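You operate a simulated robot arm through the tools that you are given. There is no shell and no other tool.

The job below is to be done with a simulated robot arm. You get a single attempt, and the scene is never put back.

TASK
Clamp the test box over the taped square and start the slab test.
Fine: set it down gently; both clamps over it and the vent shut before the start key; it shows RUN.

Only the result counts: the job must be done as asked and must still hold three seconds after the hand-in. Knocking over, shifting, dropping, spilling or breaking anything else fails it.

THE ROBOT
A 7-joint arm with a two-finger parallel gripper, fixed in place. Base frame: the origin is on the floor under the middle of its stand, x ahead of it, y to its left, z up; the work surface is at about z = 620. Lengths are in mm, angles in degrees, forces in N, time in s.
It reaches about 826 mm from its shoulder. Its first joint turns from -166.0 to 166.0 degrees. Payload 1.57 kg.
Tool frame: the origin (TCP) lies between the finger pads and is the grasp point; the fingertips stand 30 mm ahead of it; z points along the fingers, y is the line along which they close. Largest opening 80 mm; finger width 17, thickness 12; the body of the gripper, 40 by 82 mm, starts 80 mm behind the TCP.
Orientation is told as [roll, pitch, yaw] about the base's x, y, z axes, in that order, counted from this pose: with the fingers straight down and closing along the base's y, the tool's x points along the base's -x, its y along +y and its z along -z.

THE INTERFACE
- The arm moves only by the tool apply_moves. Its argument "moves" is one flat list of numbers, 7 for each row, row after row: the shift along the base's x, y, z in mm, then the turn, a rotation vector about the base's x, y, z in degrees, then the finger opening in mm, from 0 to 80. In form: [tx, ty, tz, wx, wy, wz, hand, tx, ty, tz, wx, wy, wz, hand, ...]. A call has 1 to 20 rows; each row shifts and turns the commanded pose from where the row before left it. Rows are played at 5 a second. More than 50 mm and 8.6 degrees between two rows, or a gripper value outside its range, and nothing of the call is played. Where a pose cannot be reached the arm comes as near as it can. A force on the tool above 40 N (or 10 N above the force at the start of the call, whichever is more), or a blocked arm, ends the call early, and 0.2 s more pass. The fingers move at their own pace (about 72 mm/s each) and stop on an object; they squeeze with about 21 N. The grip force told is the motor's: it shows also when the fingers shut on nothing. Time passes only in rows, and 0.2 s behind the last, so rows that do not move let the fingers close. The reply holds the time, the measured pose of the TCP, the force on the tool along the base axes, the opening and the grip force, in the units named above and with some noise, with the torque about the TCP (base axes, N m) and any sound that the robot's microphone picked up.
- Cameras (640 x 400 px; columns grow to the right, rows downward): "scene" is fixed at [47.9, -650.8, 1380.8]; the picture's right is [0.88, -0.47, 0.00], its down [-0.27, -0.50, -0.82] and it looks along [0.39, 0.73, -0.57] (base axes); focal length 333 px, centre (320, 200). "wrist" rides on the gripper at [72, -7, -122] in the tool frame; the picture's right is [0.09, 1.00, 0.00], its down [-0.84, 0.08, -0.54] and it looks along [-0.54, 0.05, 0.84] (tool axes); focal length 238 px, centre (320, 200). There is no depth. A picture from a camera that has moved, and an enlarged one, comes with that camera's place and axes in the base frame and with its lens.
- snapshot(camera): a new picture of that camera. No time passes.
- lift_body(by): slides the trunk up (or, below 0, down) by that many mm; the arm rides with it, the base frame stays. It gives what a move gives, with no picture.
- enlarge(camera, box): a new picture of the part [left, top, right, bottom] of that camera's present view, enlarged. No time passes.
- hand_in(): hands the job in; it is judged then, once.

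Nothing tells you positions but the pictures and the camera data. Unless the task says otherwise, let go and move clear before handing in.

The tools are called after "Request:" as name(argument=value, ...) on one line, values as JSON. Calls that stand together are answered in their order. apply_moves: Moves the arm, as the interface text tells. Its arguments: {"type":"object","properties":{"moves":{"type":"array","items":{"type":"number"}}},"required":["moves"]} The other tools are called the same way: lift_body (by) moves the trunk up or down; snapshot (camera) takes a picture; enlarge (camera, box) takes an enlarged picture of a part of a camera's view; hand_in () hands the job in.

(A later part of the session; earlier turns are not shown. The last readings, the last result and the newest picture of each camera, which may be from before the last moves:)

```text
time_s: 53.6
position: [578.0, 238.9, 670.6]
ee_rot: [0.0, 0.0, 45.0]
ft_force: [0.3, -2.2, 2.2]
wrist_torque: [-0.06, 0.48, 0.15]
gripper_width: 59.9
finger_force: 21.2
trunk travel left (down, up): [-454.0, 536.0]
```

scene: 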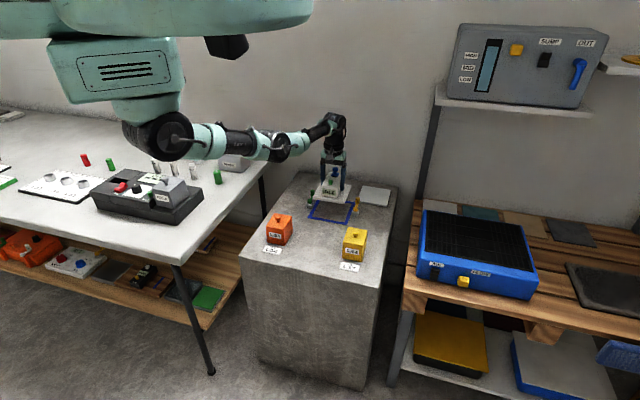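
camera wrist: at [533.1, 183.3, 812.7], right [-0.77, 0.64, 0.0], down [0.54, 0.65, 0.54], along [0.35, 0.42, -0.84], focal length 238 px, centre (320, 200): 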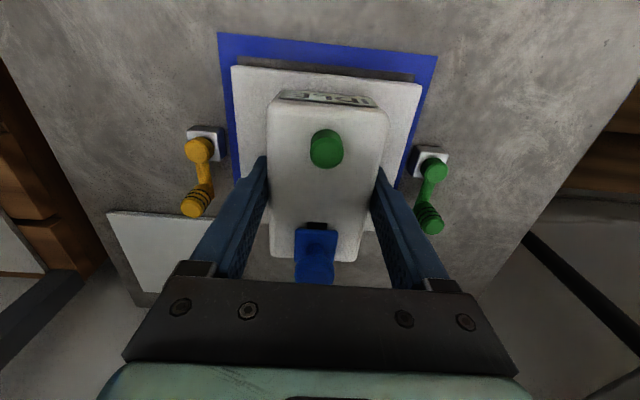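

Contact is felt and the unit is seated. Before letting go I'll check the placement.

Request:
enlarge(camera="wrist", box=[200, 20, 450, 180])

Request:
enlarge(camera="scene", box=[300, 185, 370, 230])

```text
2.50 times, centred on (325, 100) of wrist
camera zoom: at [532.8, 183.3, 792.7], right [-0.77, 0.64, 0.0], down [0.54, 0.65, 0.54], along [0.35, 0.42, -0.84], focal length 596 px, centre (308, 450)
```

zoom: 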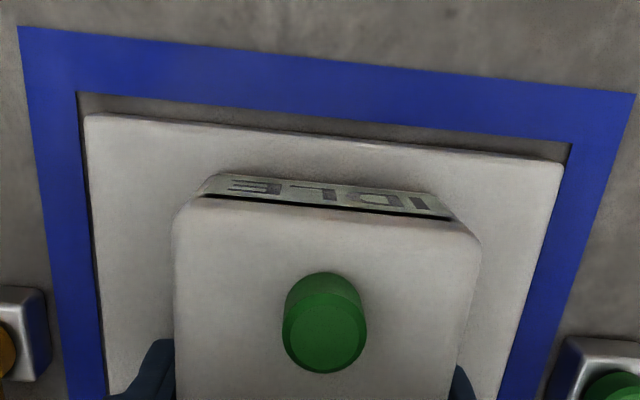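

```text
8.89 times, centred on (335, 208) of scene
camera zoom: at [47.9, -650.8, 1380.8], right [0.88, -0.47, 0.0], down [-0.27, -0.5, -0.82], along [0.39, 0.73, -0.57], focal length 2963 px, centre (187, 133)
```

zoom: 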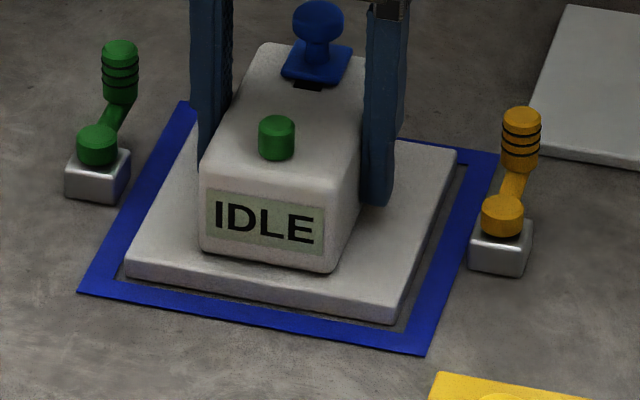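

The plate sits evenly inside the tape. I'll release and rise straight up.

Request:
apply_moves(moves=[0, 0, 0.3, 0, 0, 0, 45, 0, 0, 0, 0, 0, 0, 64, 0, 0, 0, 0, 0, 0, 72, 0, 0, 0, 0, 0, 0, 78, 0, 0, 0, 0, 0, 0, 78, 0, 0, 10, 0, 0, 0, 78, 0, 0, 25, 0, 0, 0, 78, 0, 0, 30, 0, 0, 0, 78, 0, 0, 30, 0, 0, 0, 78, 0, 0, 35, 0, 0, 0, 78, 0, 0, 0, 0, 0, 0, 78])

Request:
snapshot(camera="wrist")

Request:
enlarge(camera="wrist", box=[220, 20, 430, 190])

Request:
enlarge(camera="scene", box=[300, 180, 370, 225])

Request:
snapshot(camera="scene")

```text
time_s: 56.0
position: [577.9, 240.9, 799.8]
ee_rot: [0.0, 0.1, 45.0]
ft_force: [0.5, 0.2, 0.0]
wrist_torque: [-0.01, 0.01, 0.02]
gripper_width: 78.0
finger_force: 0.1
trunk travel left (down, up): [-454.0, 536.0]
```

```text
taken
camera wrist: at [531.8, 185.0, 921.9], right [-0.77, 0.64, 0.0], down [0.54, 0.65, 0.54], along [0.35, 0.42, -0.84], focal length 238 px, centre (320, 200)
```

wrist: 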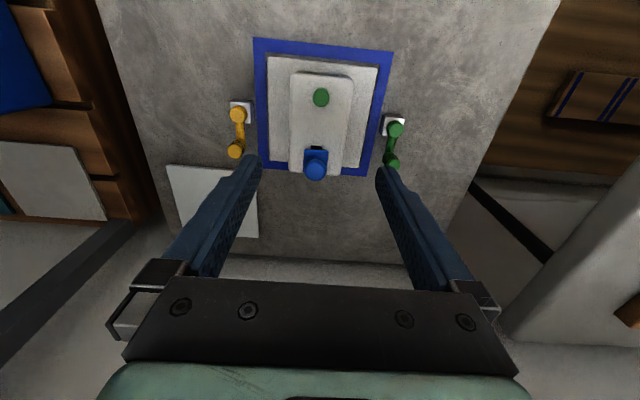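

```text
2.35 times, centred on (325, 105) of wrist
camera zoom: at [531.8, 185.0, 921.9], right [-0.77, 0.64, 0.0], down [0.54, 0.65, 0.54], along [0.35, 0.42, -0.84], focal length 561 px, centre (308, 424)
```

zoom: 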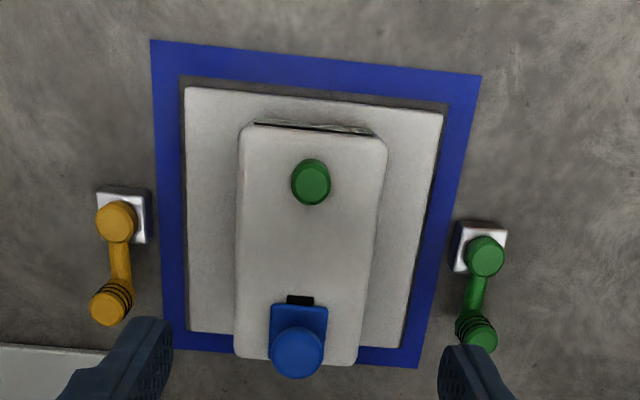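

```text
8.89 times, centred on (335, 202) of scene
camera zoom: at [47.9, -650.8, 1380.8], right [0.88, -0.47, 0.0], down [-0.27, -0.5, -0.82], along [0.39, 0.73, -0.57], focal length 2963 px, centre (187, 178)
```

zoom: 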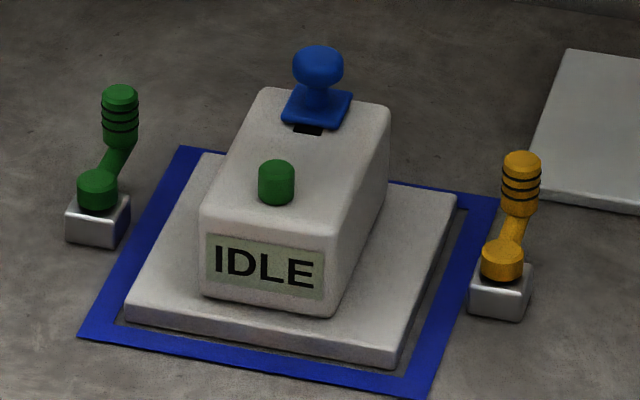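

```text
taken
```

scene: 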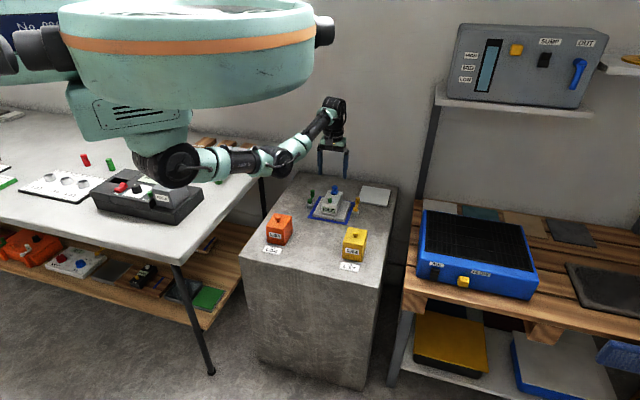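

The unit is placed squarely inside the tape. Next is the green clamp: I'll go above its handle at about (539, 326) and look.

Request:
apply_moves(moves=[-13, 28.6, 0, 0, 0, 0, 60, -13, 28.6, 0, 0, 0, 0, 50, -13, 28.6, 0, 0, 0, 0, 44, 0, 0, -25, 0, 0, 0, 44, 0, 0, -25, 0, 0, 0, 44, 0, 0, 0, 0, 0, 0, 44])

Request:
snapshot(camera="wrist")

Request:
enlarge(camera="wrist", box=[250, 80, 390, 200])

Request:
snapshot(camera="scene")

```text
time_s: 57.4
position: [537.6, 326.3, 747.9]
ee_rot: [0.0, 0.0, 44.9]
ft_force: [-0.5, -0.3, 0.0]
wrist_torque: [0.04, 0.02, 0.01]
gripper_width: 44.0
finger_force: 0.0
trunk travel left (down, up): [-454.0, 536.0]
```

```text
taken
camera wrist: at [493.1, 269.6, 871.7], right [-0.77, 0.64, 0.0], down [0.54, 0.65, 0.54], along [0.35, 0.42, -0.84], focal length 238 px, centre (320, 200)
```

wrist: 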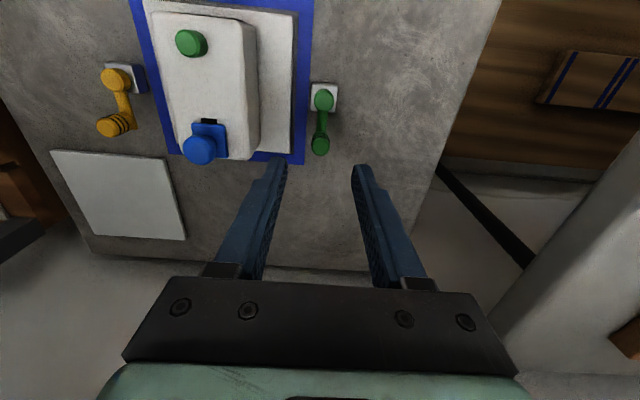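

```text
3.33 times, centred on (320, 140) of wrist
camera zoom: at [493.1, 269.6, 871.7], right [-0.77, 0.64, 0.0], down [0.54, 0.65, 0.54], along [0.35, 0.42, -0.84], focal length 794 px, centre (320, 400)
```

zoom: 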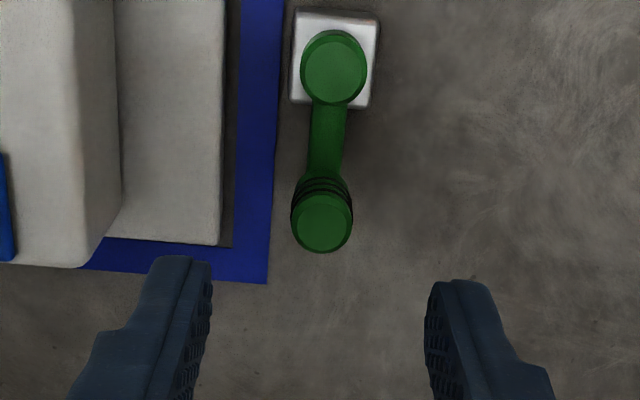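

```text
taken
```

scene: 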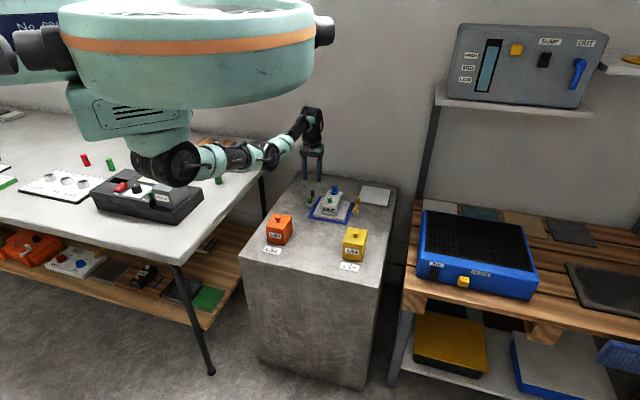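

Request:
apply_moves(moves=[1.3, 1.3, -20, 0, 0, 0, 44, 0, 0, -20, 0, 0, 0, 44, 0, 0, 0, 0, 0, 0, 44])

Request:
enlarge(camera="wrist", box=[250, 80, 390, 200])

Request:
enlarge(camera="scene", box=[285, 160, 365, 220])

```text
time_s: 58.2
position: [540.9, 327.1, 710.0]
ee_rot: [0.0, 0.0, 45.0]
ft_force: [0.8, 0.5, 0.0]
wrist_torque: [0.02, -0.01, -0.01]
gripper_width: 44.1
finger_force: 0.0
trunk travel left (down, up): [-454.0, 536.0]
```

```text
3.33 times, centred on (320, 140) of wrist
camera zoom: at [495.1, 271.9, 832.0], right [-0.77, 0.64, 0.0], down [0.54, 0.65, 0.54], along [0.35, 0.42, -0.84], focal length 794 px, centre (320, 400)
```

zoom: 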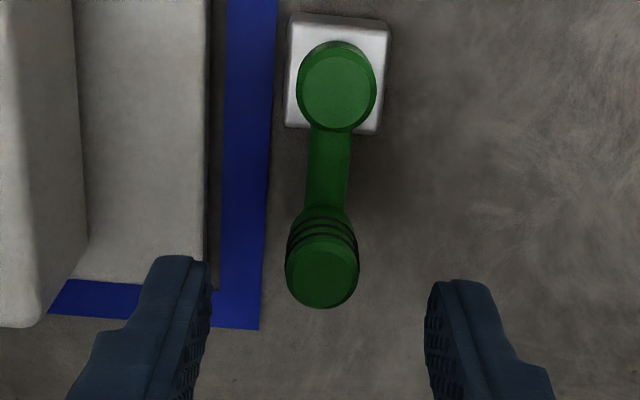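

```text
6.67 times, centred on (325, 190) of scene
camera zoom: at [47.9, -650.8, 1380.8], right [0.88, -0.47, 0.0], down [-0.27, -0.5, -0.82], along [0.39, 0.73, -0.57], focal length 2222 px, centre (287, 267)
```

zoom: 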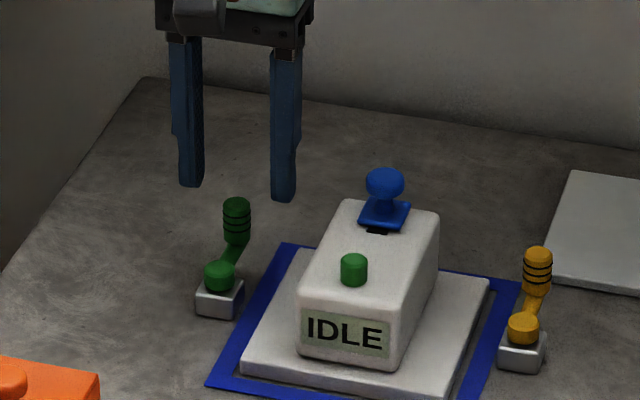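

Request:
apply_moves(moves=[0, 0, -16, 0, 0, 0, 44, 0, 0, -10, 0, 0, 0, 44, 0, 0, -6, 0, 0, 0, 44, 0, 0, 0, 0, 0, 0, 44])

Request:
enlarge(camera="wrist", box=[240, 80, 400, 230])

Request:
enlarge(camera="scene", box=[285, 170, 365, 230])

```text
time_s: 59.2
position: [538.0, 324.8, 680.3]
ee_rot: [0.0, 0.0, 45.1]
ft_force: [-0.2, -0.6, 1.1]
wrist_torque: [0.02, 0.0, -0.01]
gripper_width: 43.6
finger_force: 0.1
out of reach, approached as far as the arm can: row 2
trunk travel left (down, up): [-454.0, 536.0]
```

```text
2.67 times, centred on (320, 155) of wrist
camera zoom: at [491.8, 268.7, 802.5], right [-0.77, 0.64, 0.0], down [0.54, 0.65, 0.54], along [0.35, 0.42, -0.84], focal length 636 px, centre (320, 320)
```

zoom: 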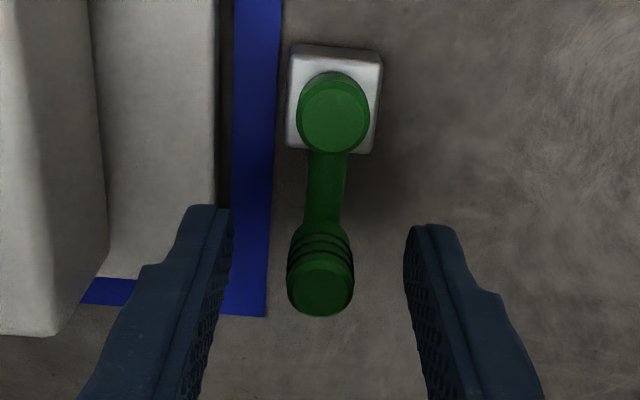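

```text
6.67 times, centred on (325, 200) of scene
camera zoom: at [47.9, -650.8, 1380.8], right [0.88, -0.47, 0.0], down [-0.27, -0.5, -0.82], along [0.39, 0.73, -0.57], focal length 2222 px, centre (287, 200)
```

zoom: 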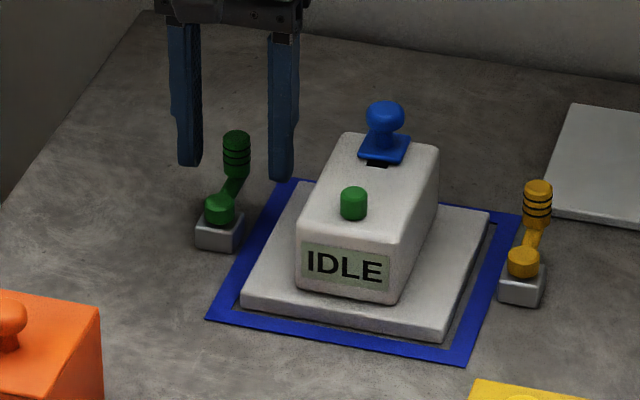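

The arm hit its reach limit slightly short of the target. I'll raise the arm 100 mm, then lower the trunk by the same amount to gain reach.

Request:
apply_moves(moves=[0, 0, 20, 0, 0, 0, 44, 0, 0, 25, 0, 0, 0, 44, 0, 0, 30, 0, 0, 0, 44, 0, 0, 35, 0, 0, 0, 44, 0, 0, 0, 0, 0, 0, 44])

Request:
lift_body(by=-90)

Request:
snapshot(camera="scene")

Request:
enlarge(camera="wrist", box=[240, 80, 400, 230])

```text
time_s: 60.4
position: [554.0, 334.4, 785.9]
ee_rot: [0.1, 0.2, 44.9]
ft_force: [0.5, 0.6, 0.6]
wrist_torque: [-0.03, 0.03, 0.0]
gripper_width: 43.9
finger_force: 0.1
out of reach, approached as far as the arm can: row 2, 3, 4
trunk travel left (down, up): [-454.0, 536.0]
```

```text
time_s: 61.7
position: [553.3, 333.8, 695.4]
ee_rot: [0.0, 0.2, 45.0]
ft_force: [0.7, -0.8, -0.8]
wrist_torque: [0.01, 0.0, -0.01]
gripper_width: 44.1
finger_force: 0.0
trunk travel left (down, up): [-364.0, 626.0]
```

```text
taken
```

scene: 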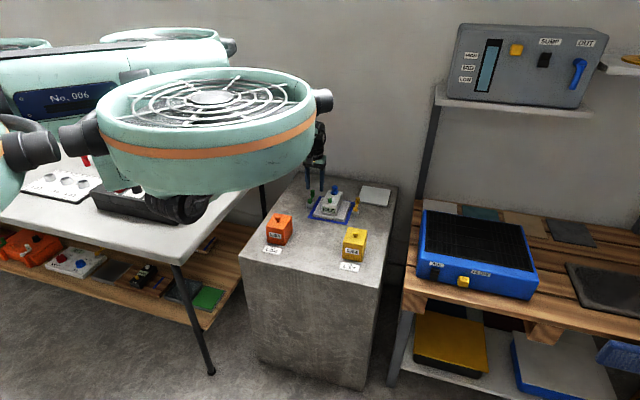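

```text
2.67 times, centred on (320, 155) of wrist
camera zoom: at [508.5, 278.5, 818.5], right [-0.77, 0.64, 0.0], down [0.54, 0.65, 0.54], along [0.34, 0.42, -0.84], focal length 636 px, centre (320, 320)
```

zoom: 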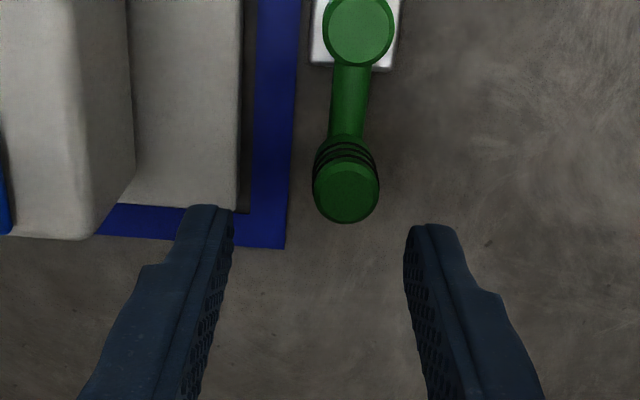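

Request:
lift_body(by=60)

Request:
apply_moves(moves=[-20, -15, 0, 0, 0, 0, 44, -20, -15, 0, 0, 0, 0, 44, 0, 0, 0, 0, 0, 0, 44])

Request:
snapshot(camera="scene")

```text
time_s: 62.7
position: [554.2, 334.3, 756.1]
ee_rot: [0.0, 0.3, 45.0]
ft_force: [-0.2, -0.9, 0.5]
wrist_torque: [-0.01, 0.0, -0.01]
gripper_width: 43.8
finger_force: 0.1
trunk travel left (down, up): [-424.0, 566.0]
```

```text
time_s: 63.5
position: [552.8, 334.5, 755.3]
ee_rot: [0.0, 0.1, 45.0]
ft_force: [-1.3, -1.5, 0.5]
wrist_torque: [0.0, -0.03, 0.03]
gripper_width: 44.0
finger_force: 0.1
out of reach, approached as far as the arm can: row 1, 2
trunk travel left (down, up): [-424.0, 566.0]
```

```text
taken
```

scene: 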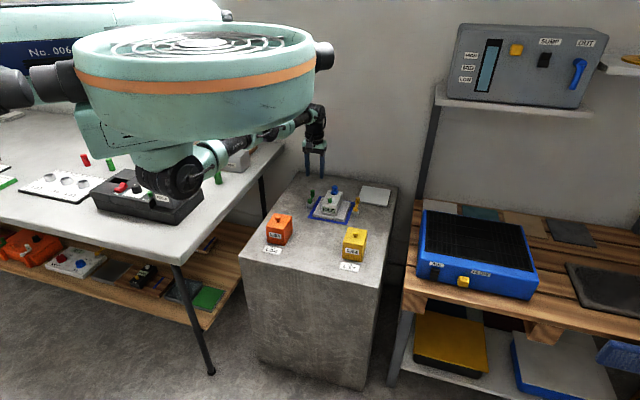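

The arm seems stuck fully stretched. I'll raise the trunk for clearance and command a clear inward and upward retreat so the elbow bends again.

Request:
lift_body(by=80)

Request:
apply_moves(moves=[0, 0, -20, 0, 0, 0, 44, 0, 0, -20, 0, 0, 0, 44, 0, 0, 0, 0, 0, 0, 44])

```text
time_s: 64.7
position: [552.9, 335.2, 834.7]
ee_rot: [0.0, 0.1, 45.0]
ft_force: [0.3, 0.0, -0.6]
wrist_torque: [-0.01, 0.03, 0.02]
gripper_width: 44.1
finger_force: 0.1
trunk travel left (down, up): [-504.0, 486.0]
```

```text
time_s: 65.5
position: [550.3, 332.1, 797.5]
ee_rot: [0.0, 0.1, 45.0]
ft_force: [0.5, 0.7, -0.1]
wrist_torque: [0.01, -0.01, 0.0]
gripper_width: 44.1
finger_force: 0.2
out of reach, approached as far as the arm can: row 2
trunk travel left (down, up): [-504.0, 486.0]
```

Request:
apply_moves(moves=[-20, -12, 10, 0, 0, 0, 44, -20, -12, 10, 0, 0, 0, 44, -20, -12, 0, 0, 0, 0, 44, -20, -12, 0, 0, 0, 0, 44, 0, 0, 0, 0, 0, 0, 44])

Request:
snapshot(camera="scene")

```text
time_s: 66.7
position: [470.0, 285.0, 816.1]
ee_rot: [0.1, 0.1, 45.0]
ft_force: [0.6, -0.3, -0.2]
wrist_torque: [0.0, -0.02, -0.02]
gripper_width: 44.0
finger_force: 0.0
trunk travel left (down, up): [-504.0, 486.0]
```

```text
taken
```

scene: 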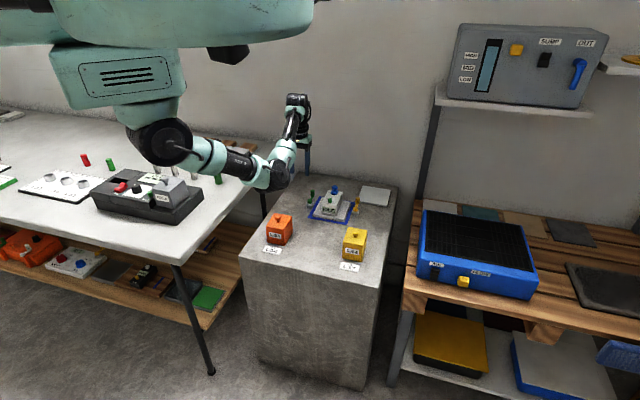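

The elbow is bent again. From those limits I work out that the downward-pointing tool reaches about 650 mm horizontally when TCP height minus trunk position is about 1180, so I'll lower the trunk further before working the green clamp, with yaw turned to 0.

Request:
apply_moves(moves=[0, 0, 16, 0, 0, -7.5, 44, 0, 0, 16, 0, 0, -7.5, 44, 0, 0, 16, 0, 0, -7.5, 44, 0, 0, 16, 0, 0, -7.5, 44, 0, 0, 16, 0, 0, -7.5, 44, 0, 0, 16, 0, 0, -7.5, 44, 0, 0, 0, 0, 0, 0, 44])

Request:
lift_body(by=-144)

Request:
snapshot(camera="scene")

Request:
snapshot(camera="wrist")

```text
time_s: 68.3
position: [469.5, 283.2, 913.9]
ee_rot: [-0.1, 0.2, -0.1]
ft_force: [-0.1, 0.0, -0.2]
wrist_torque: [0.0, -0.02, -0.02]
gripper_width: 44.1
finger_force: 0.0
trunk travel left (down, up): [-504.0, 486.0]
```

```text
time_s: 70.0
position: [470.4, 283.8, 769.5]
ee_rot: [0.0, 0.2, 0.0]
ft_force: [-0.1, -0.5, 0.4]
wrist_torque: [0.0, -0.01, 0.0]
gripper_width: 44.0
finger_force: 0.1
trunk travel left (down, up): [-360.0, 630.0]
```

```text
taken
```

scene: 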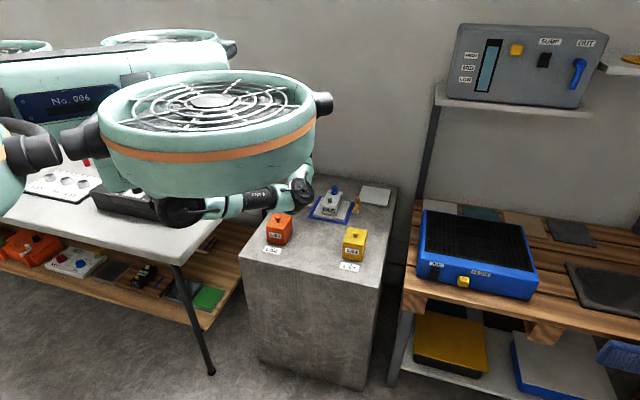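

```text
taken
camera wrist: at [398.9, 276.1, 892.1], right [-0.09, 1.0, 0.0], down [0.84, 0.08, 0.54], along [0.54, 0.05, -0.84], focal length 238 px, centre (320, 200)
```

wrist: 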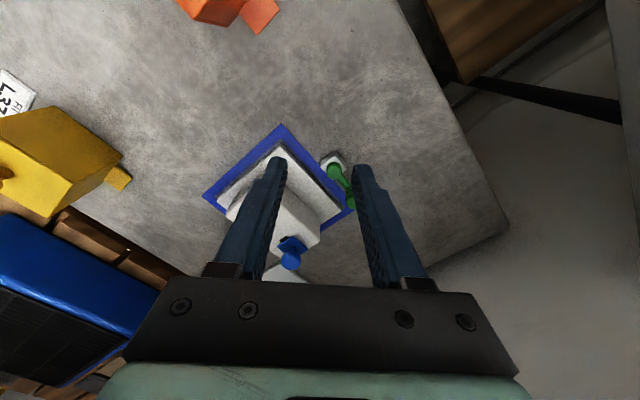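

Request:
apply_moves(moves=[23.3, 14.5, 0, 0, 0, 0, 44, 23.3, 14.5, 0, 0, 0, 0, 44, 23.3, 14.5, 0, 0, 0, 0, 44, 0, 0, 0, 0, 0, 0, 44])

Request:
snapshot(camera="scene")

Request:
snapshot(camera="wrist")

Request:
enlarge(camera="wrist", box=[240, 50, 400, 200])

```text
time_s: 71.0
position: [539.2, 329.5, 769.4]
ee_rot: [0.1, 0.1, 0.1]
ft_force: [0.1, -0.5, -1.2]
wrist_torque: [0.03, -0.01, -0.02]
gripper_width: 43.9
finger_force: 0.2
trunk travel left (down, up): [-360.0, 630.0]
```

```text
taken
```

scene: 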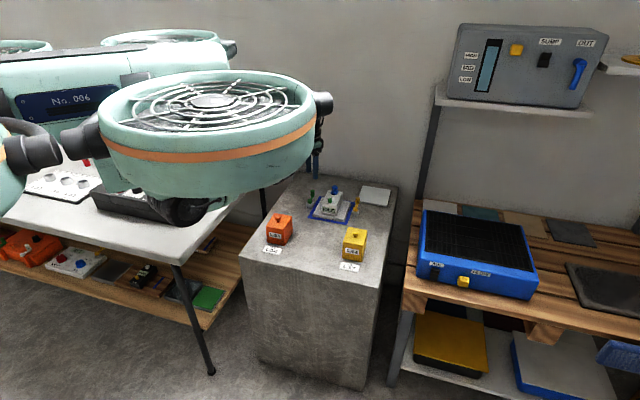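

```text
taken
camera wrist: at [468.6, 321.5, 891.9], right [-0.09, 1.0, 0.0], down [0.84, 0.08, 0.54], along [0.54, 0.05, -0.84], focal length 238 px, centre (320, 200)
```

wrist: 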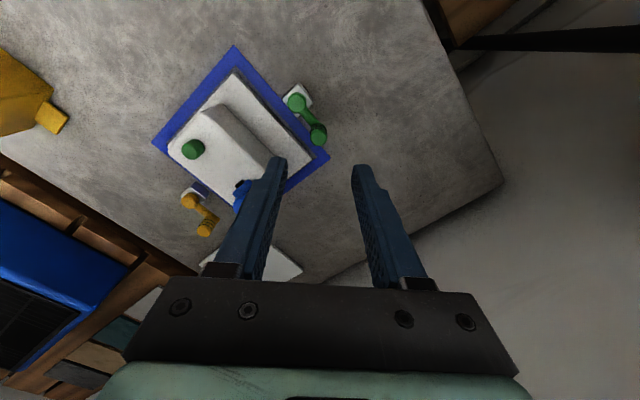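

```text
2.67 times, centred on (320, 125) of wrist
camera zoom: at [468.6, 321.5, 891.9], right [-0.09, 1.0, 0.0], down [0.84, 0.08, 0.54], along [0.54, 0.05, -0.84], focal length 636 px, centre (320, 400)
```

zoom: 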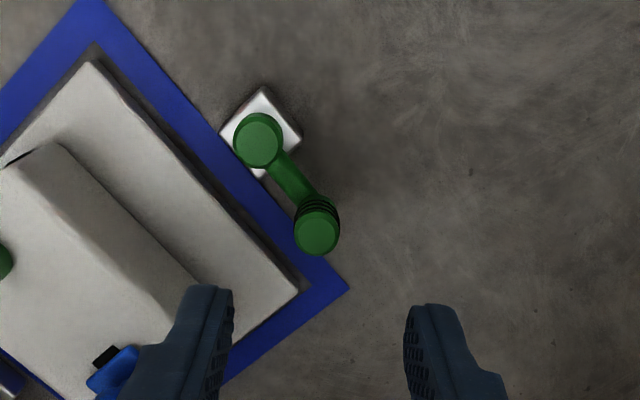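

Request:
apply_moves(moves=[0, -1.4, -25, 0, 0, 0, 44, 0, 0, -25, 0, 0, 0, 44, 0, 0, -18, 0, 0, 0, 44, 0, 0, 0, 0, 0, 0, 40])

Request:
enlarge(camera="wrist", box=[240, 80, 400, 230])

Request:
enlarge(camera="scene", box=[295, 170, 375, 230])

```text
time_s: 72.0
position: [541.2, 327.6, 701.3]
ee_rot: [0.0, 0.2, -0.1]
ft_force: [1.0, 0.2, 0.3]
wrist_torque: [-0.01, -0.02, -0.02]
gripper_width: 40.0
finger_force: 0.0
trunk travel left (down, up): [-360.0, 630.0]
```

```text
2.67 times, centred on (320, 155) of wrist
camera zoom: at [469.6, 320.0, 823.6], right [-0.09, 1.0, 0.0], down [0.84, 0.08, 0.54], along [0.54, 0.05, -0.84], focal length 636 px, centre (320, 320)
```

zoom: 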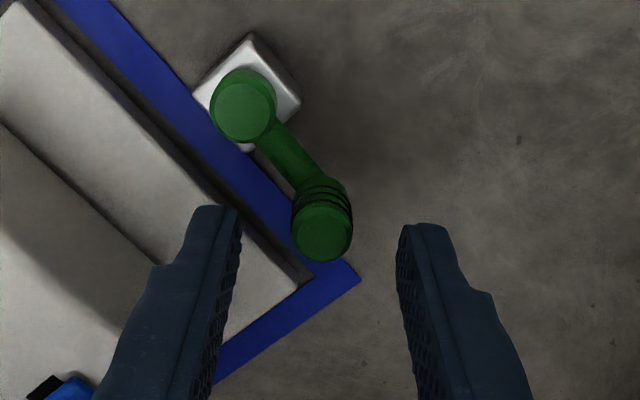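

```text
6.67 times, centred on (335, 200) of scene
camera zoom: at [47.9, -650.8, 1380.8], right [0.88, -0.47, 0.0], down [-0.27, -0.5, -0.82], along [0.39, 0.73, -0.57], focal length 2222 px, centre (220, 200)
```

zoom: 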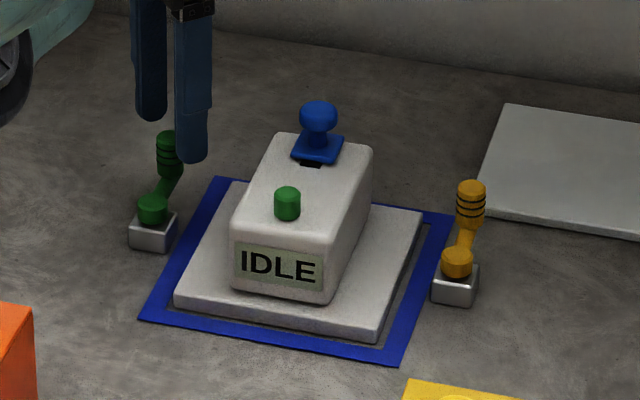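

Request:
apply_moves(moves=[0, 0, -10, 0, 0, 0, 40, 0, 0, -9, 0, 0, 0, 36, 0, 0, 0, 0, 0, 0, 30, 0, 0, 0, 0, 0, 0, 24, 0, 0, 0, 0, 0, 0, 20, 0, 0, 0, 0, 0, 0, 20])

Request:
enlarge(camera="wrist", box=[240, 80, 400, 230])

Request:
enlarge(camera="scene", box=[295, 170, 375, 230])

```text
time_s: 73.4
position: [538.6, 327.1, 683.1]
ee_rot: [0.0, 0.0, -0.1]
ft_force: [0.1, -0.4, -0.9]
wrist_torque: [0.0, -0.04, 0.02]
gripper_width: 20.2
finger_force: 0.0
trunk travel left (down, up): [-360.0, 630.0]
```

```text
2.67 times, centred on (320, 155) of wrist
camera zoom: at [468.7, 319.1, 805.2], right [-0.09, 1.0, 0.0], down [0.84, 0.08, 0.54], along [0.54, 0.05, -0.84], focal length 636 px, centre (320, 320)
```

zoom: 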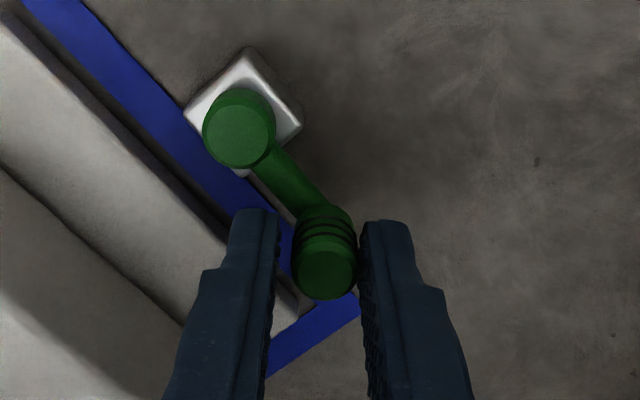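

```text
6.67 times, centred on (335, 200) of scene
camera zoom: at [47.9, -650.8, 1380.8], right [0.88, -0.47, 0.0], down [-0.27, -0.5, -0.82], along [0.39, 0.73, -0.57], focal length 2222 px, centre (220, 200)
```

zoom: 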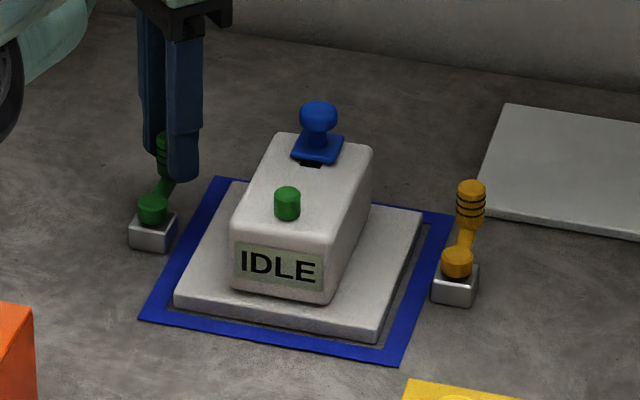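

The handle is caged between the fingers. I'll swing it along its arc in two halves, turning the tool with it.

Request:
apply_moves(moves=[2.9, -3.5, 0, 0, 0, -3.75, 20, 2.4, -3.8, 0, 0, 0, -3.75, 20, 1.8, -4.1, 0, 0, 0, -3.75, 20, 1.3, -4.3, 0, 0, 0, -3.75, 20, 0.7, -4.5, 0, 0, 0, -3.75, 20, 0, 0, 0, 0, 0, 0, 20])

Request:
enlarge(camera="wrist", box=[240, 80, 400, 230])

Request:
enlarge(camera="scene", box=[295, 170, 375, 230])

```text
time_s: 74.8
position: [550.1, 305.3, 682.3]
ee_rot: [0.0, 0.2, -18.7]
ft_force: [0.6, -0.8, 0.0]
wrist_torque: [-0.02, 0.05, 0.02]
gripper_width: 19.9
finger_force: 0.0
trunk travel left (down, up): [-360.0, 630.0]
```

```text
2.67 times, centred on (320, 155) of wrist
camera zoom: at [480.4, 321.3, 804.7], right [0.23, 0.97, 0.0], down [0.82, -0.2, 0.54], along [0.52, -0.13, -0.84], focal length 636 px, centre (320, 320)
```

zoom: 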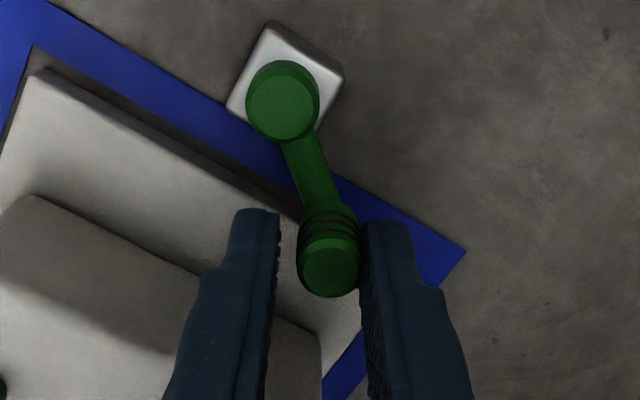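

```text
6.67 times, centred on (335, 200) of scene
camera zoom: at [47.9, -650.8, 1380.8], right [0.88, -0.47, 0.0], down [-0.27, -0.5, -0.82], along [0.39, 0.73, -0.57], focal length 2222 px, centre (220, 200)
```

zoom: 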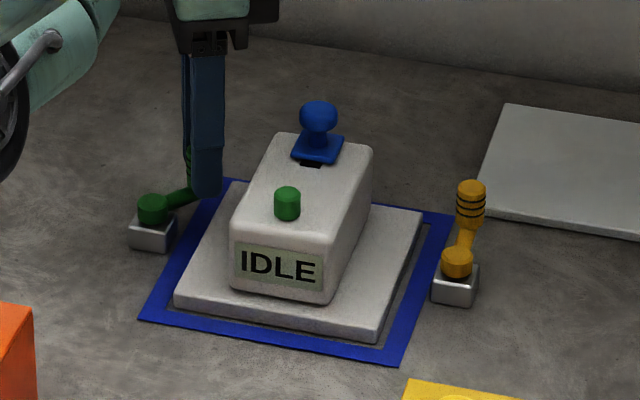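

The clamp follows freely and the unit is untouched. I'll continue the second half.

Request:
apply_moves(moves=[0.2, -4.5, 0, 0, 0, -3.75, 20, -0.5, -4.5, 0, 0, 0, -3.75, 20, -1.0, -4.4, 0, 0, 0, -3.75, 20, -1.6, -4.2, 0, 0, 0, -3.75, 20, 0, 0, 0, 0, 0, 0, 20])

Request:
enlarge(camera="wrist", box=[240, 80, 400, 230])

Request:
enlarge(camera="scene", box=[295, 170, 375, 230])

```text
time_s: 76.0
position: [546.7, 286.9, 682.8]
ee_rot: [0.1, 0.3, -33.8]
ft_force: [-1.0, -0.7, 0.1]
wrist_torque: [0.02, 0.03, -0.02]
gripper_width: 20.3
finger_force: 0.2
trunk travel left (down, up): [-360.0, 630.0]
```

```text
2.67 times, centred on (320, 155) of wrist
camera zoom: at [483.5, 321.1, 804.9], right [0.48, 0.88, 0.0], down [0.74, -0.4, 0.54], along [0.47, -0.26, -0.84], focal length 636 px, centre (320, 320)
```

zoom: 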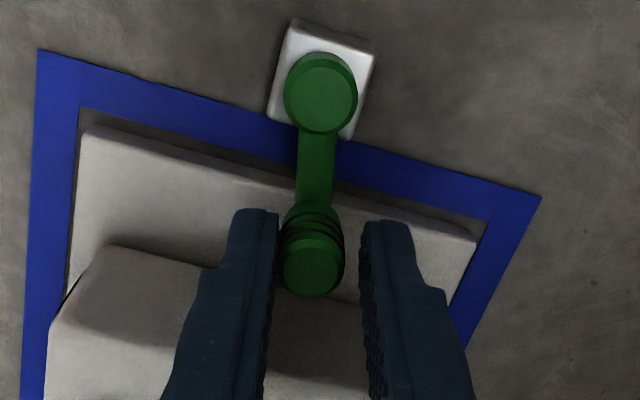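

```text
6.67 times, centred on (335, 200) of scene
camera zoom: at [47.9, -650.8, 1380.8], right [0.88, -0.47, 0.0], down [-0.27, -0.5, -0.82], along [0.39, 0.73, -0.57], focal length 2222 px, centre (220, 200)
```

zoom: 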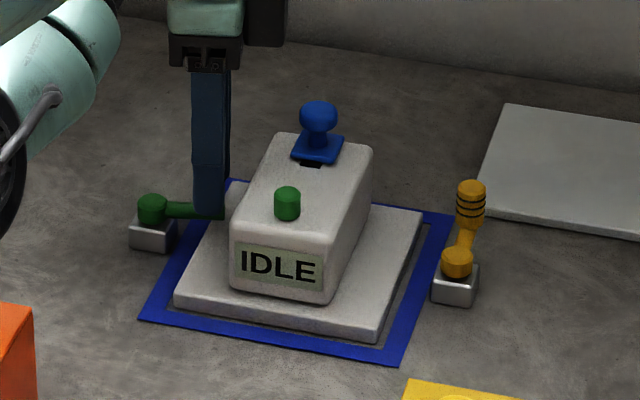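

Request:
apply_moves(moves=[-2.1, -4.0, 0, 0, 0, -3.75, 20, -2.7, -3.6, 0, 0, 0, -3.75, 20, -2.6, -2.8, 0, 0, 0, -3.75, 20, 0, 0, 0, 0, 0, 0, 20])

Request:
enlarge(camera="wrist", box=[240, 80, 400, 230])

Request:
enlarge(camera="scene", box=[295, 170, 375, 230])

```text
time_s: 77.0
position: [538.0, 278.5, 682.3]
ee_rot: [0.0, 0.2, -45.1]
ft_force: [0.9, 0.8, 0.9]
wrist_torque: [0.01, 0.0, -0.01]
gripper_width: 21.0
finger_force: 0.2
trunk travel left (down, up): [-360.0, 630.0]
```

```text
2.67 times, centred on (320, 155) of wrist
camera zoom: at [483.8, 323.2, 804.4], right [0.64, 0.77, 0.0], down [0.65, -0.54, 0.54], along [0.42, -0.34, -0.84], focal length 636 px, centre (320, 320)
```

zoom: 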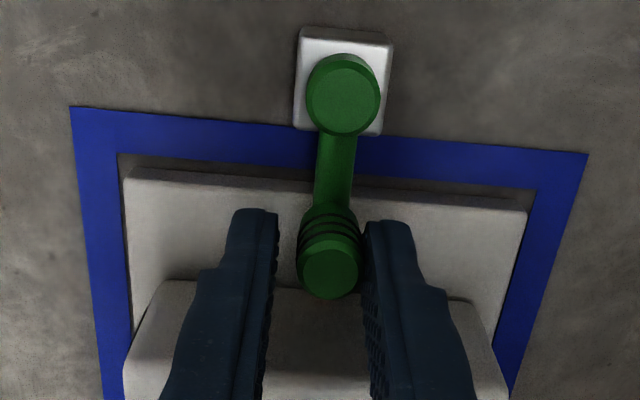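

```text
6.67 times, centred on (335, 200) of scene
camera zoom: at [47.9, -650.8, 1380.8], right [0.88, -0.47, 0.0], down [-0.27, -0.5, -0.82], along [0.39, 0.73, -0.57], focal length 2222 px, centre (220, 200)
```

zoom: 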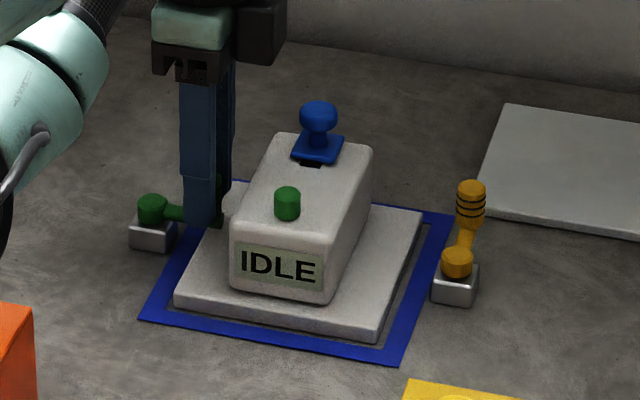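

Request:
apply_moves(moves=[-1, -1, 0, 0, 0, 0, 20, 0, 0, 0, 0, 0, 0, 20])

Request:
enlarge(camera="wrist", box=[240, 80, 400, 230])

```text
time_s: 77.6
position: [538.1, 277.0, 682.4]
ee_rot: [0.1, 0.3, -44.9]
ft_force: [2.5, 3.1, -1.6]
wrist_torque: [0.09, -0.08, 0.01]
gripper_width: 23.5
finger_force: 2.2
trunk travel left (down, up): [-360.0, 630.0]
```

```text
2.67 times, centred on (320, 155) of wrist
camera zoom: at [482.7, 321.9, 804.5], right [0.64, 0.77, 0.0], down [0.65, -0.54, 0.54], along [0.42, -0.34, -0.84], focal length 636 px, centre (320, 320)
```

zoom: 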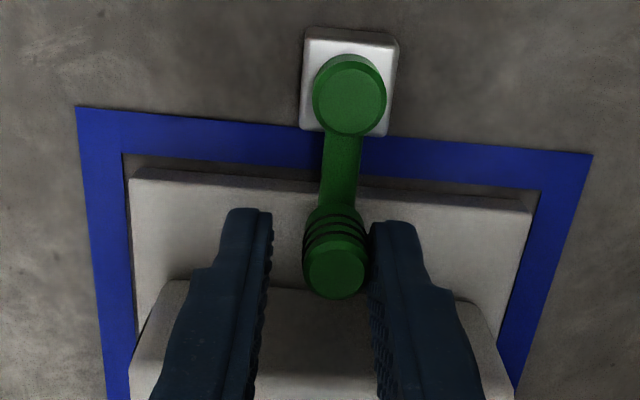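

The clamp is at its stop, over the plate. I'll open slightly, rise clear, and check.

Request:
apply_moves(moves=[0.7, 0.7, 0, 0, 0, 0, 28, 0, 0, 0, 0, 0, 0, 32, 0, 0, 15, 0, 0, 0, 32, 0, 0, 30, 0, 0, 0, 32, 0, 0, 30, 0, 0, 0, 32, 0, 0, 30, 0, 0, 0, 32, 0, 0, 0, 0, 0, 0, 20])

Request:
snapshot(camera="wrist")

Request:
enlarge(camera="scene", box=[295, 170, 375, 230])

Request:
snapshot(camera="scene")

```text
time_s: 79.2
position: [537.0, 276.3, 786.3]
ee_rot: [0.0, 0.3, -45.0]
ft_force: [0.2, 0.1, -0.3]
wrist_torque: [0.0, 0.0, 0.01]
gripper_width: 19.9
finger_force: 0.1
trunk travel left (down, up): [-360.0, 630.0]
```

```text
taken
camera wrist: at [483.1, 321.4, 909.3], right [0.64, 0.77, 0.0], down [0.65, -0.54, 0.54], along [0.42, -0.34, -0.84], focal length 238 px, centre (320, 200)
```

wrist: 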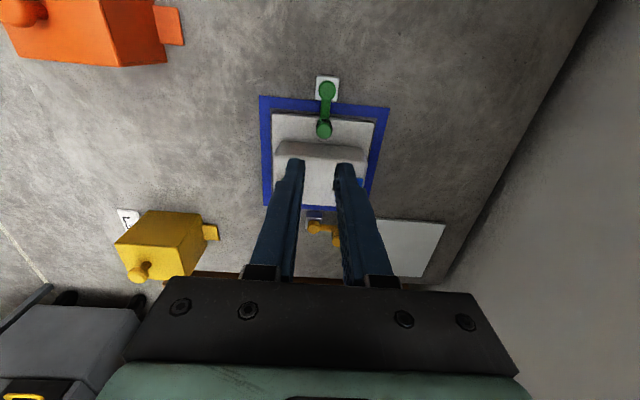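

```text
6.67 times, centred on (335, 200) of scene
camera zoom: at [47.9, -650.8, 1380.8], right [0.88, -0.47, 0.0], down [-0.27, -0.5, -0.82], along [0.39, 0.73, -0.57], focal length 2222 px, centre (220, 200)
```

zoom: 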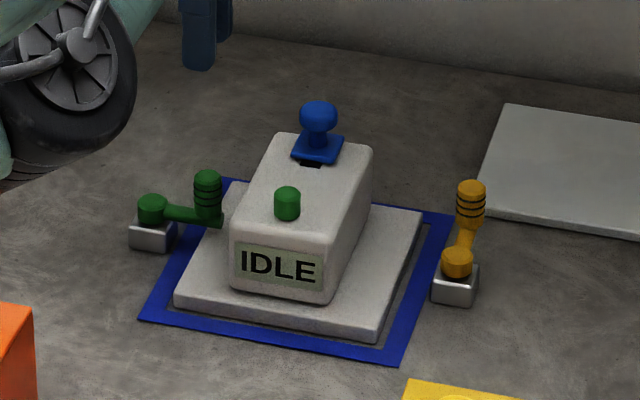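

```text
taken
```

scene: 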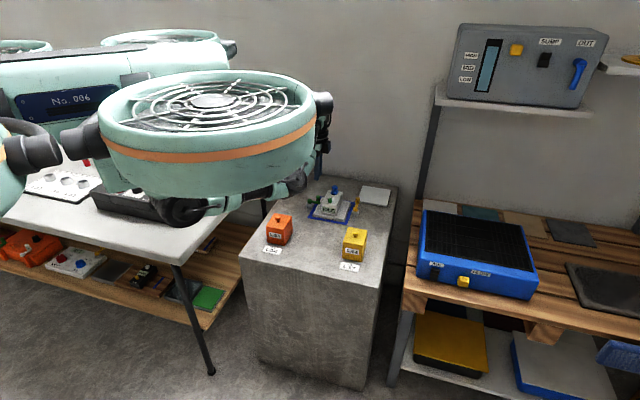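

The green clamp is now over the plate. The yellow clamp's handle at about (668, 200) is beyond the vertical tool's reach, so I'll turn to yaw 0 and tilt the tool outwards to hook the handle from its far side with closed fingers.

Request:
apply_moves(moves=[3, -6, 2, 0, 0, 7.5, 10, 3, -6, 2, 0, 0, 7.5, 0, 3, -6, 2, 0, 0, 7.5, 0, 3, -6, 2, 0, 0, 7.5, 0, 3, -6, 2, 0, 0, 7.5, 0, 3, -6, 2, 0, 0, 7.5, 0, 8, -3, 0, 0, -7.5, 0, 0, 8, -3, 0, 0, -7.5, 0, 0, 8, -3, 0, 0, -7.5, 0, 0, 8, -3, 0, 0, -7.5, 0, 0, 0, 0, 0, 0, 0, 0, 0])

Request:
snapshot(camera="wrist")

Request:
snapshot(camera="scene")

```text
time_s: 81.6
position: [587.8, 228.9, 799.4]
ee_rot: [0.0, -29.8, 0.1]
ft_force: [-0.1, -0.1, 0.2]
wrist_torque: [-0.01, -0.02, 0.02]
gripper_width: 0.0
finger_force: 21.0
trunk travel left (down, up): [-360.0, 630.0]
```

```text
taken
camera wrist: at [465.5, 221.0, 869.6], right [-0.08, 1.0, -0.05], down [0.46, 0.08, 0.89], along [0.89, 0.05, -0.46], focal length 238 px, centre (320, 200)
```

wrist: 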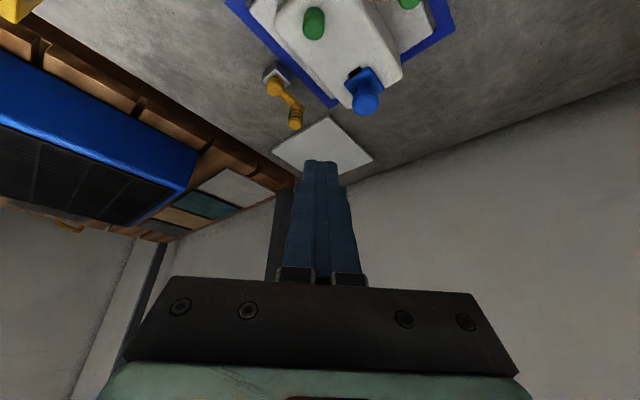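

```text
taken
```

scene: 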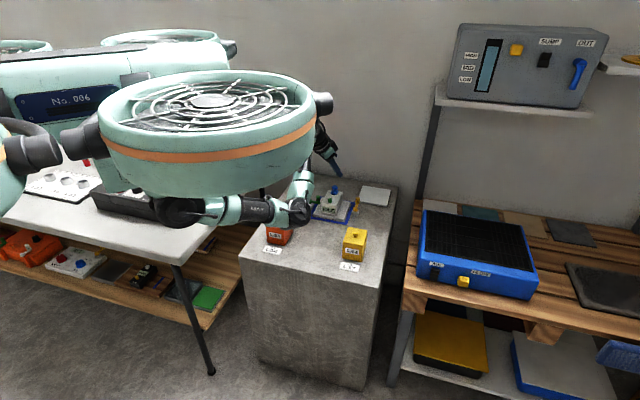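

Request:
enlarge(camera="scene", box=[240, 160, 380, 270])

```text
3.64 times, centred on (310, 215) of scene
camera zoom: at [47.9, -650.8, 1380.8], right [0.88, -0.47, 0.0], down [-0.27, -0.5, -0.82], along [0.39, 0.73, -0.57], focal length 1212 px, centre (356, 146)
```

zoom: 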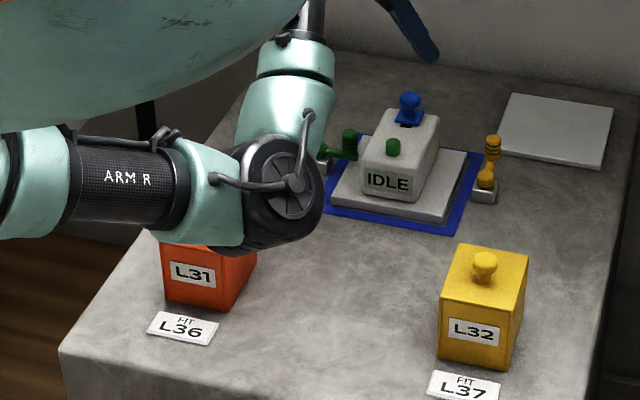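

The elbow is in front of and above the orange box, clear of it. I'll extend the tilted tool out beyond the yellow handle at safe height.

Request:
apply_moves(moves=[24, -6, 0, 0, 0, 0, 0, 24, -6, 0, 0, 0, 0, 0, 24, -6, 0, 0, 0, 0, 0, 24, -6, 0, 0, 0, 0, 0, 0, 0, 0, 0, 0, 0, 0])

Request:
snapshot(camera="wrist")

Request:
enlarge(camera="wrist", box=[220, 30, 400, 180])

Request:
enlarge(camera="scene", box=[260, 150, 400, 240])

```text
time_s: 82.8
position: [683.8, 205.8, 800.8]
ee_rot: [0.1, -30.0, 0.0]
ft_force: [0.2, -0.1, -0.1]
wrist_torque: [-0.02, 0.03, -0.01]
gripper_width: 0.0
finger_force: 20.6
trunk travel left (down, up): [-360.0, 630.0]
```

```text
taken
camera wrist: at [562.1, 197.4, 870.0], right [-0.08, 1.0, -0.05], down [0.46, 0.08, 0.89], along [0.89, 0.05, -0.46], focal length 238 px, centre (320, 200)
```

wrist: 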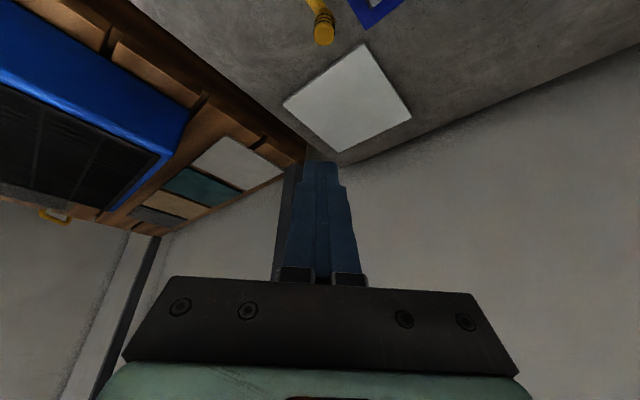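

```text
2.67 times, centred on (310, 105) of wrist
camera zoom: at [562.1, 197.4, 870.0], right [-0.08, 1.0, -0.05], down [0.46, 0.08, 0.89], along [0.89, 0.05, -0.46], focal length 636 px, centre (347, 453)
```

zoom: 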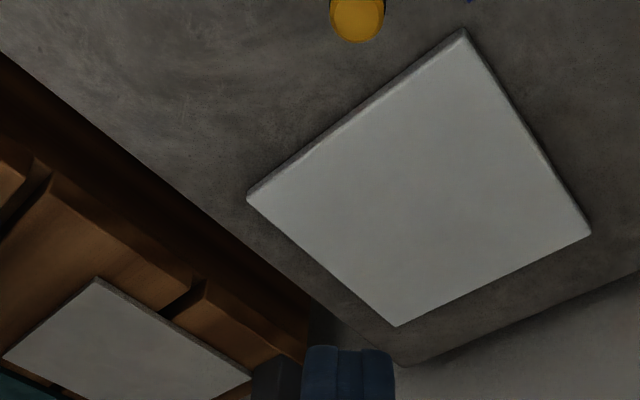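

```text
4.44 times, centred on (330, 195) of scene
camera zoom: at [47.9, -650.8, 1380.8], right [0.88, -0.47, 0.0], down [-0.27, -0.5, -0.82], along [0.39, 0.73, -0.57], focal length 1481 px, centre (276, 222)
```

zoom: 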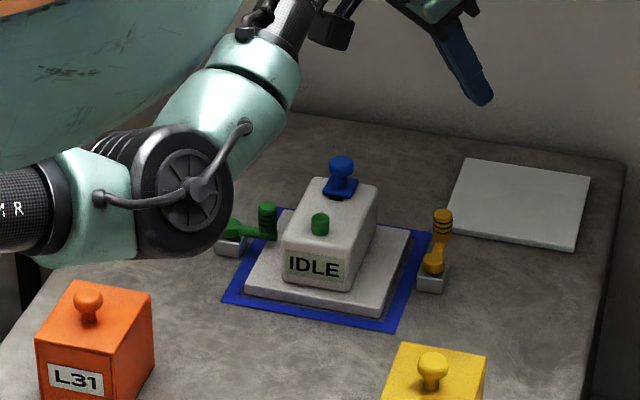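

Request:
apply_moves(moves=[3, -1, -25, 0, 0, 0, 0, 0, 0, -25, 0, 0, 0, 0, 0, 0, -25, 0, 0, 0, 0, 0, 0, -20, 0, 0, 0, 0, 0, 0, 0, 0, 0, 0, 0])

Request:
enlarge(camera="scene", box=[290, 160, 400, 235])

Request:
snapshot(camera="wrist")

```text
time_s: 84.0
position: [686.8, 203.6, 704.6]
ee_rot: [0.0, -29.7, 0.0]
ft_force: [0.9, 0.4, 1.4]
wrist_torque: [-0.02, 0.02, -0.03]
gripper_width: 0.0
finger_force: 21.5
trunk travel left (down, up): [-360.0, 630.0]
```

```text
5.33 times, centred on (345, 198) of scene
camera zoom: at [47.9, -650.8, 1380.8], right [0.88, -0.47, 0.0], down [-0.27, -0.5, -0.82], along [0.39, 0.73, -0.57], focal length 1778 px, centre (187, 213)
```

zoom: 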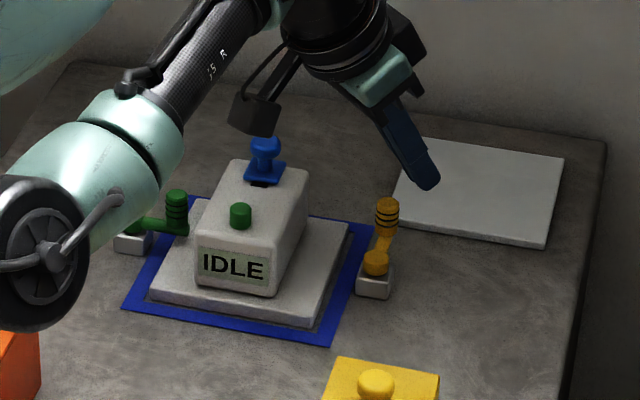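

```text
taken
camera wrist: at [564.5, 196.5, 774.7], right [-0.08, 1.0, -0.05], down [0.46, 0.08, 0.89], along [0.89, 0.05, -0.46], focal length 238 px, centre (320, 200)
```

wrist: 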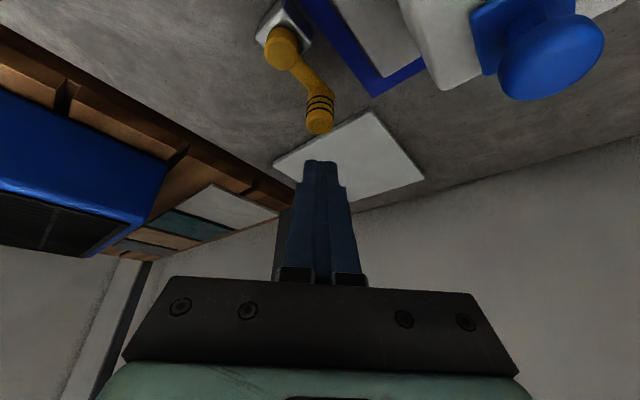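

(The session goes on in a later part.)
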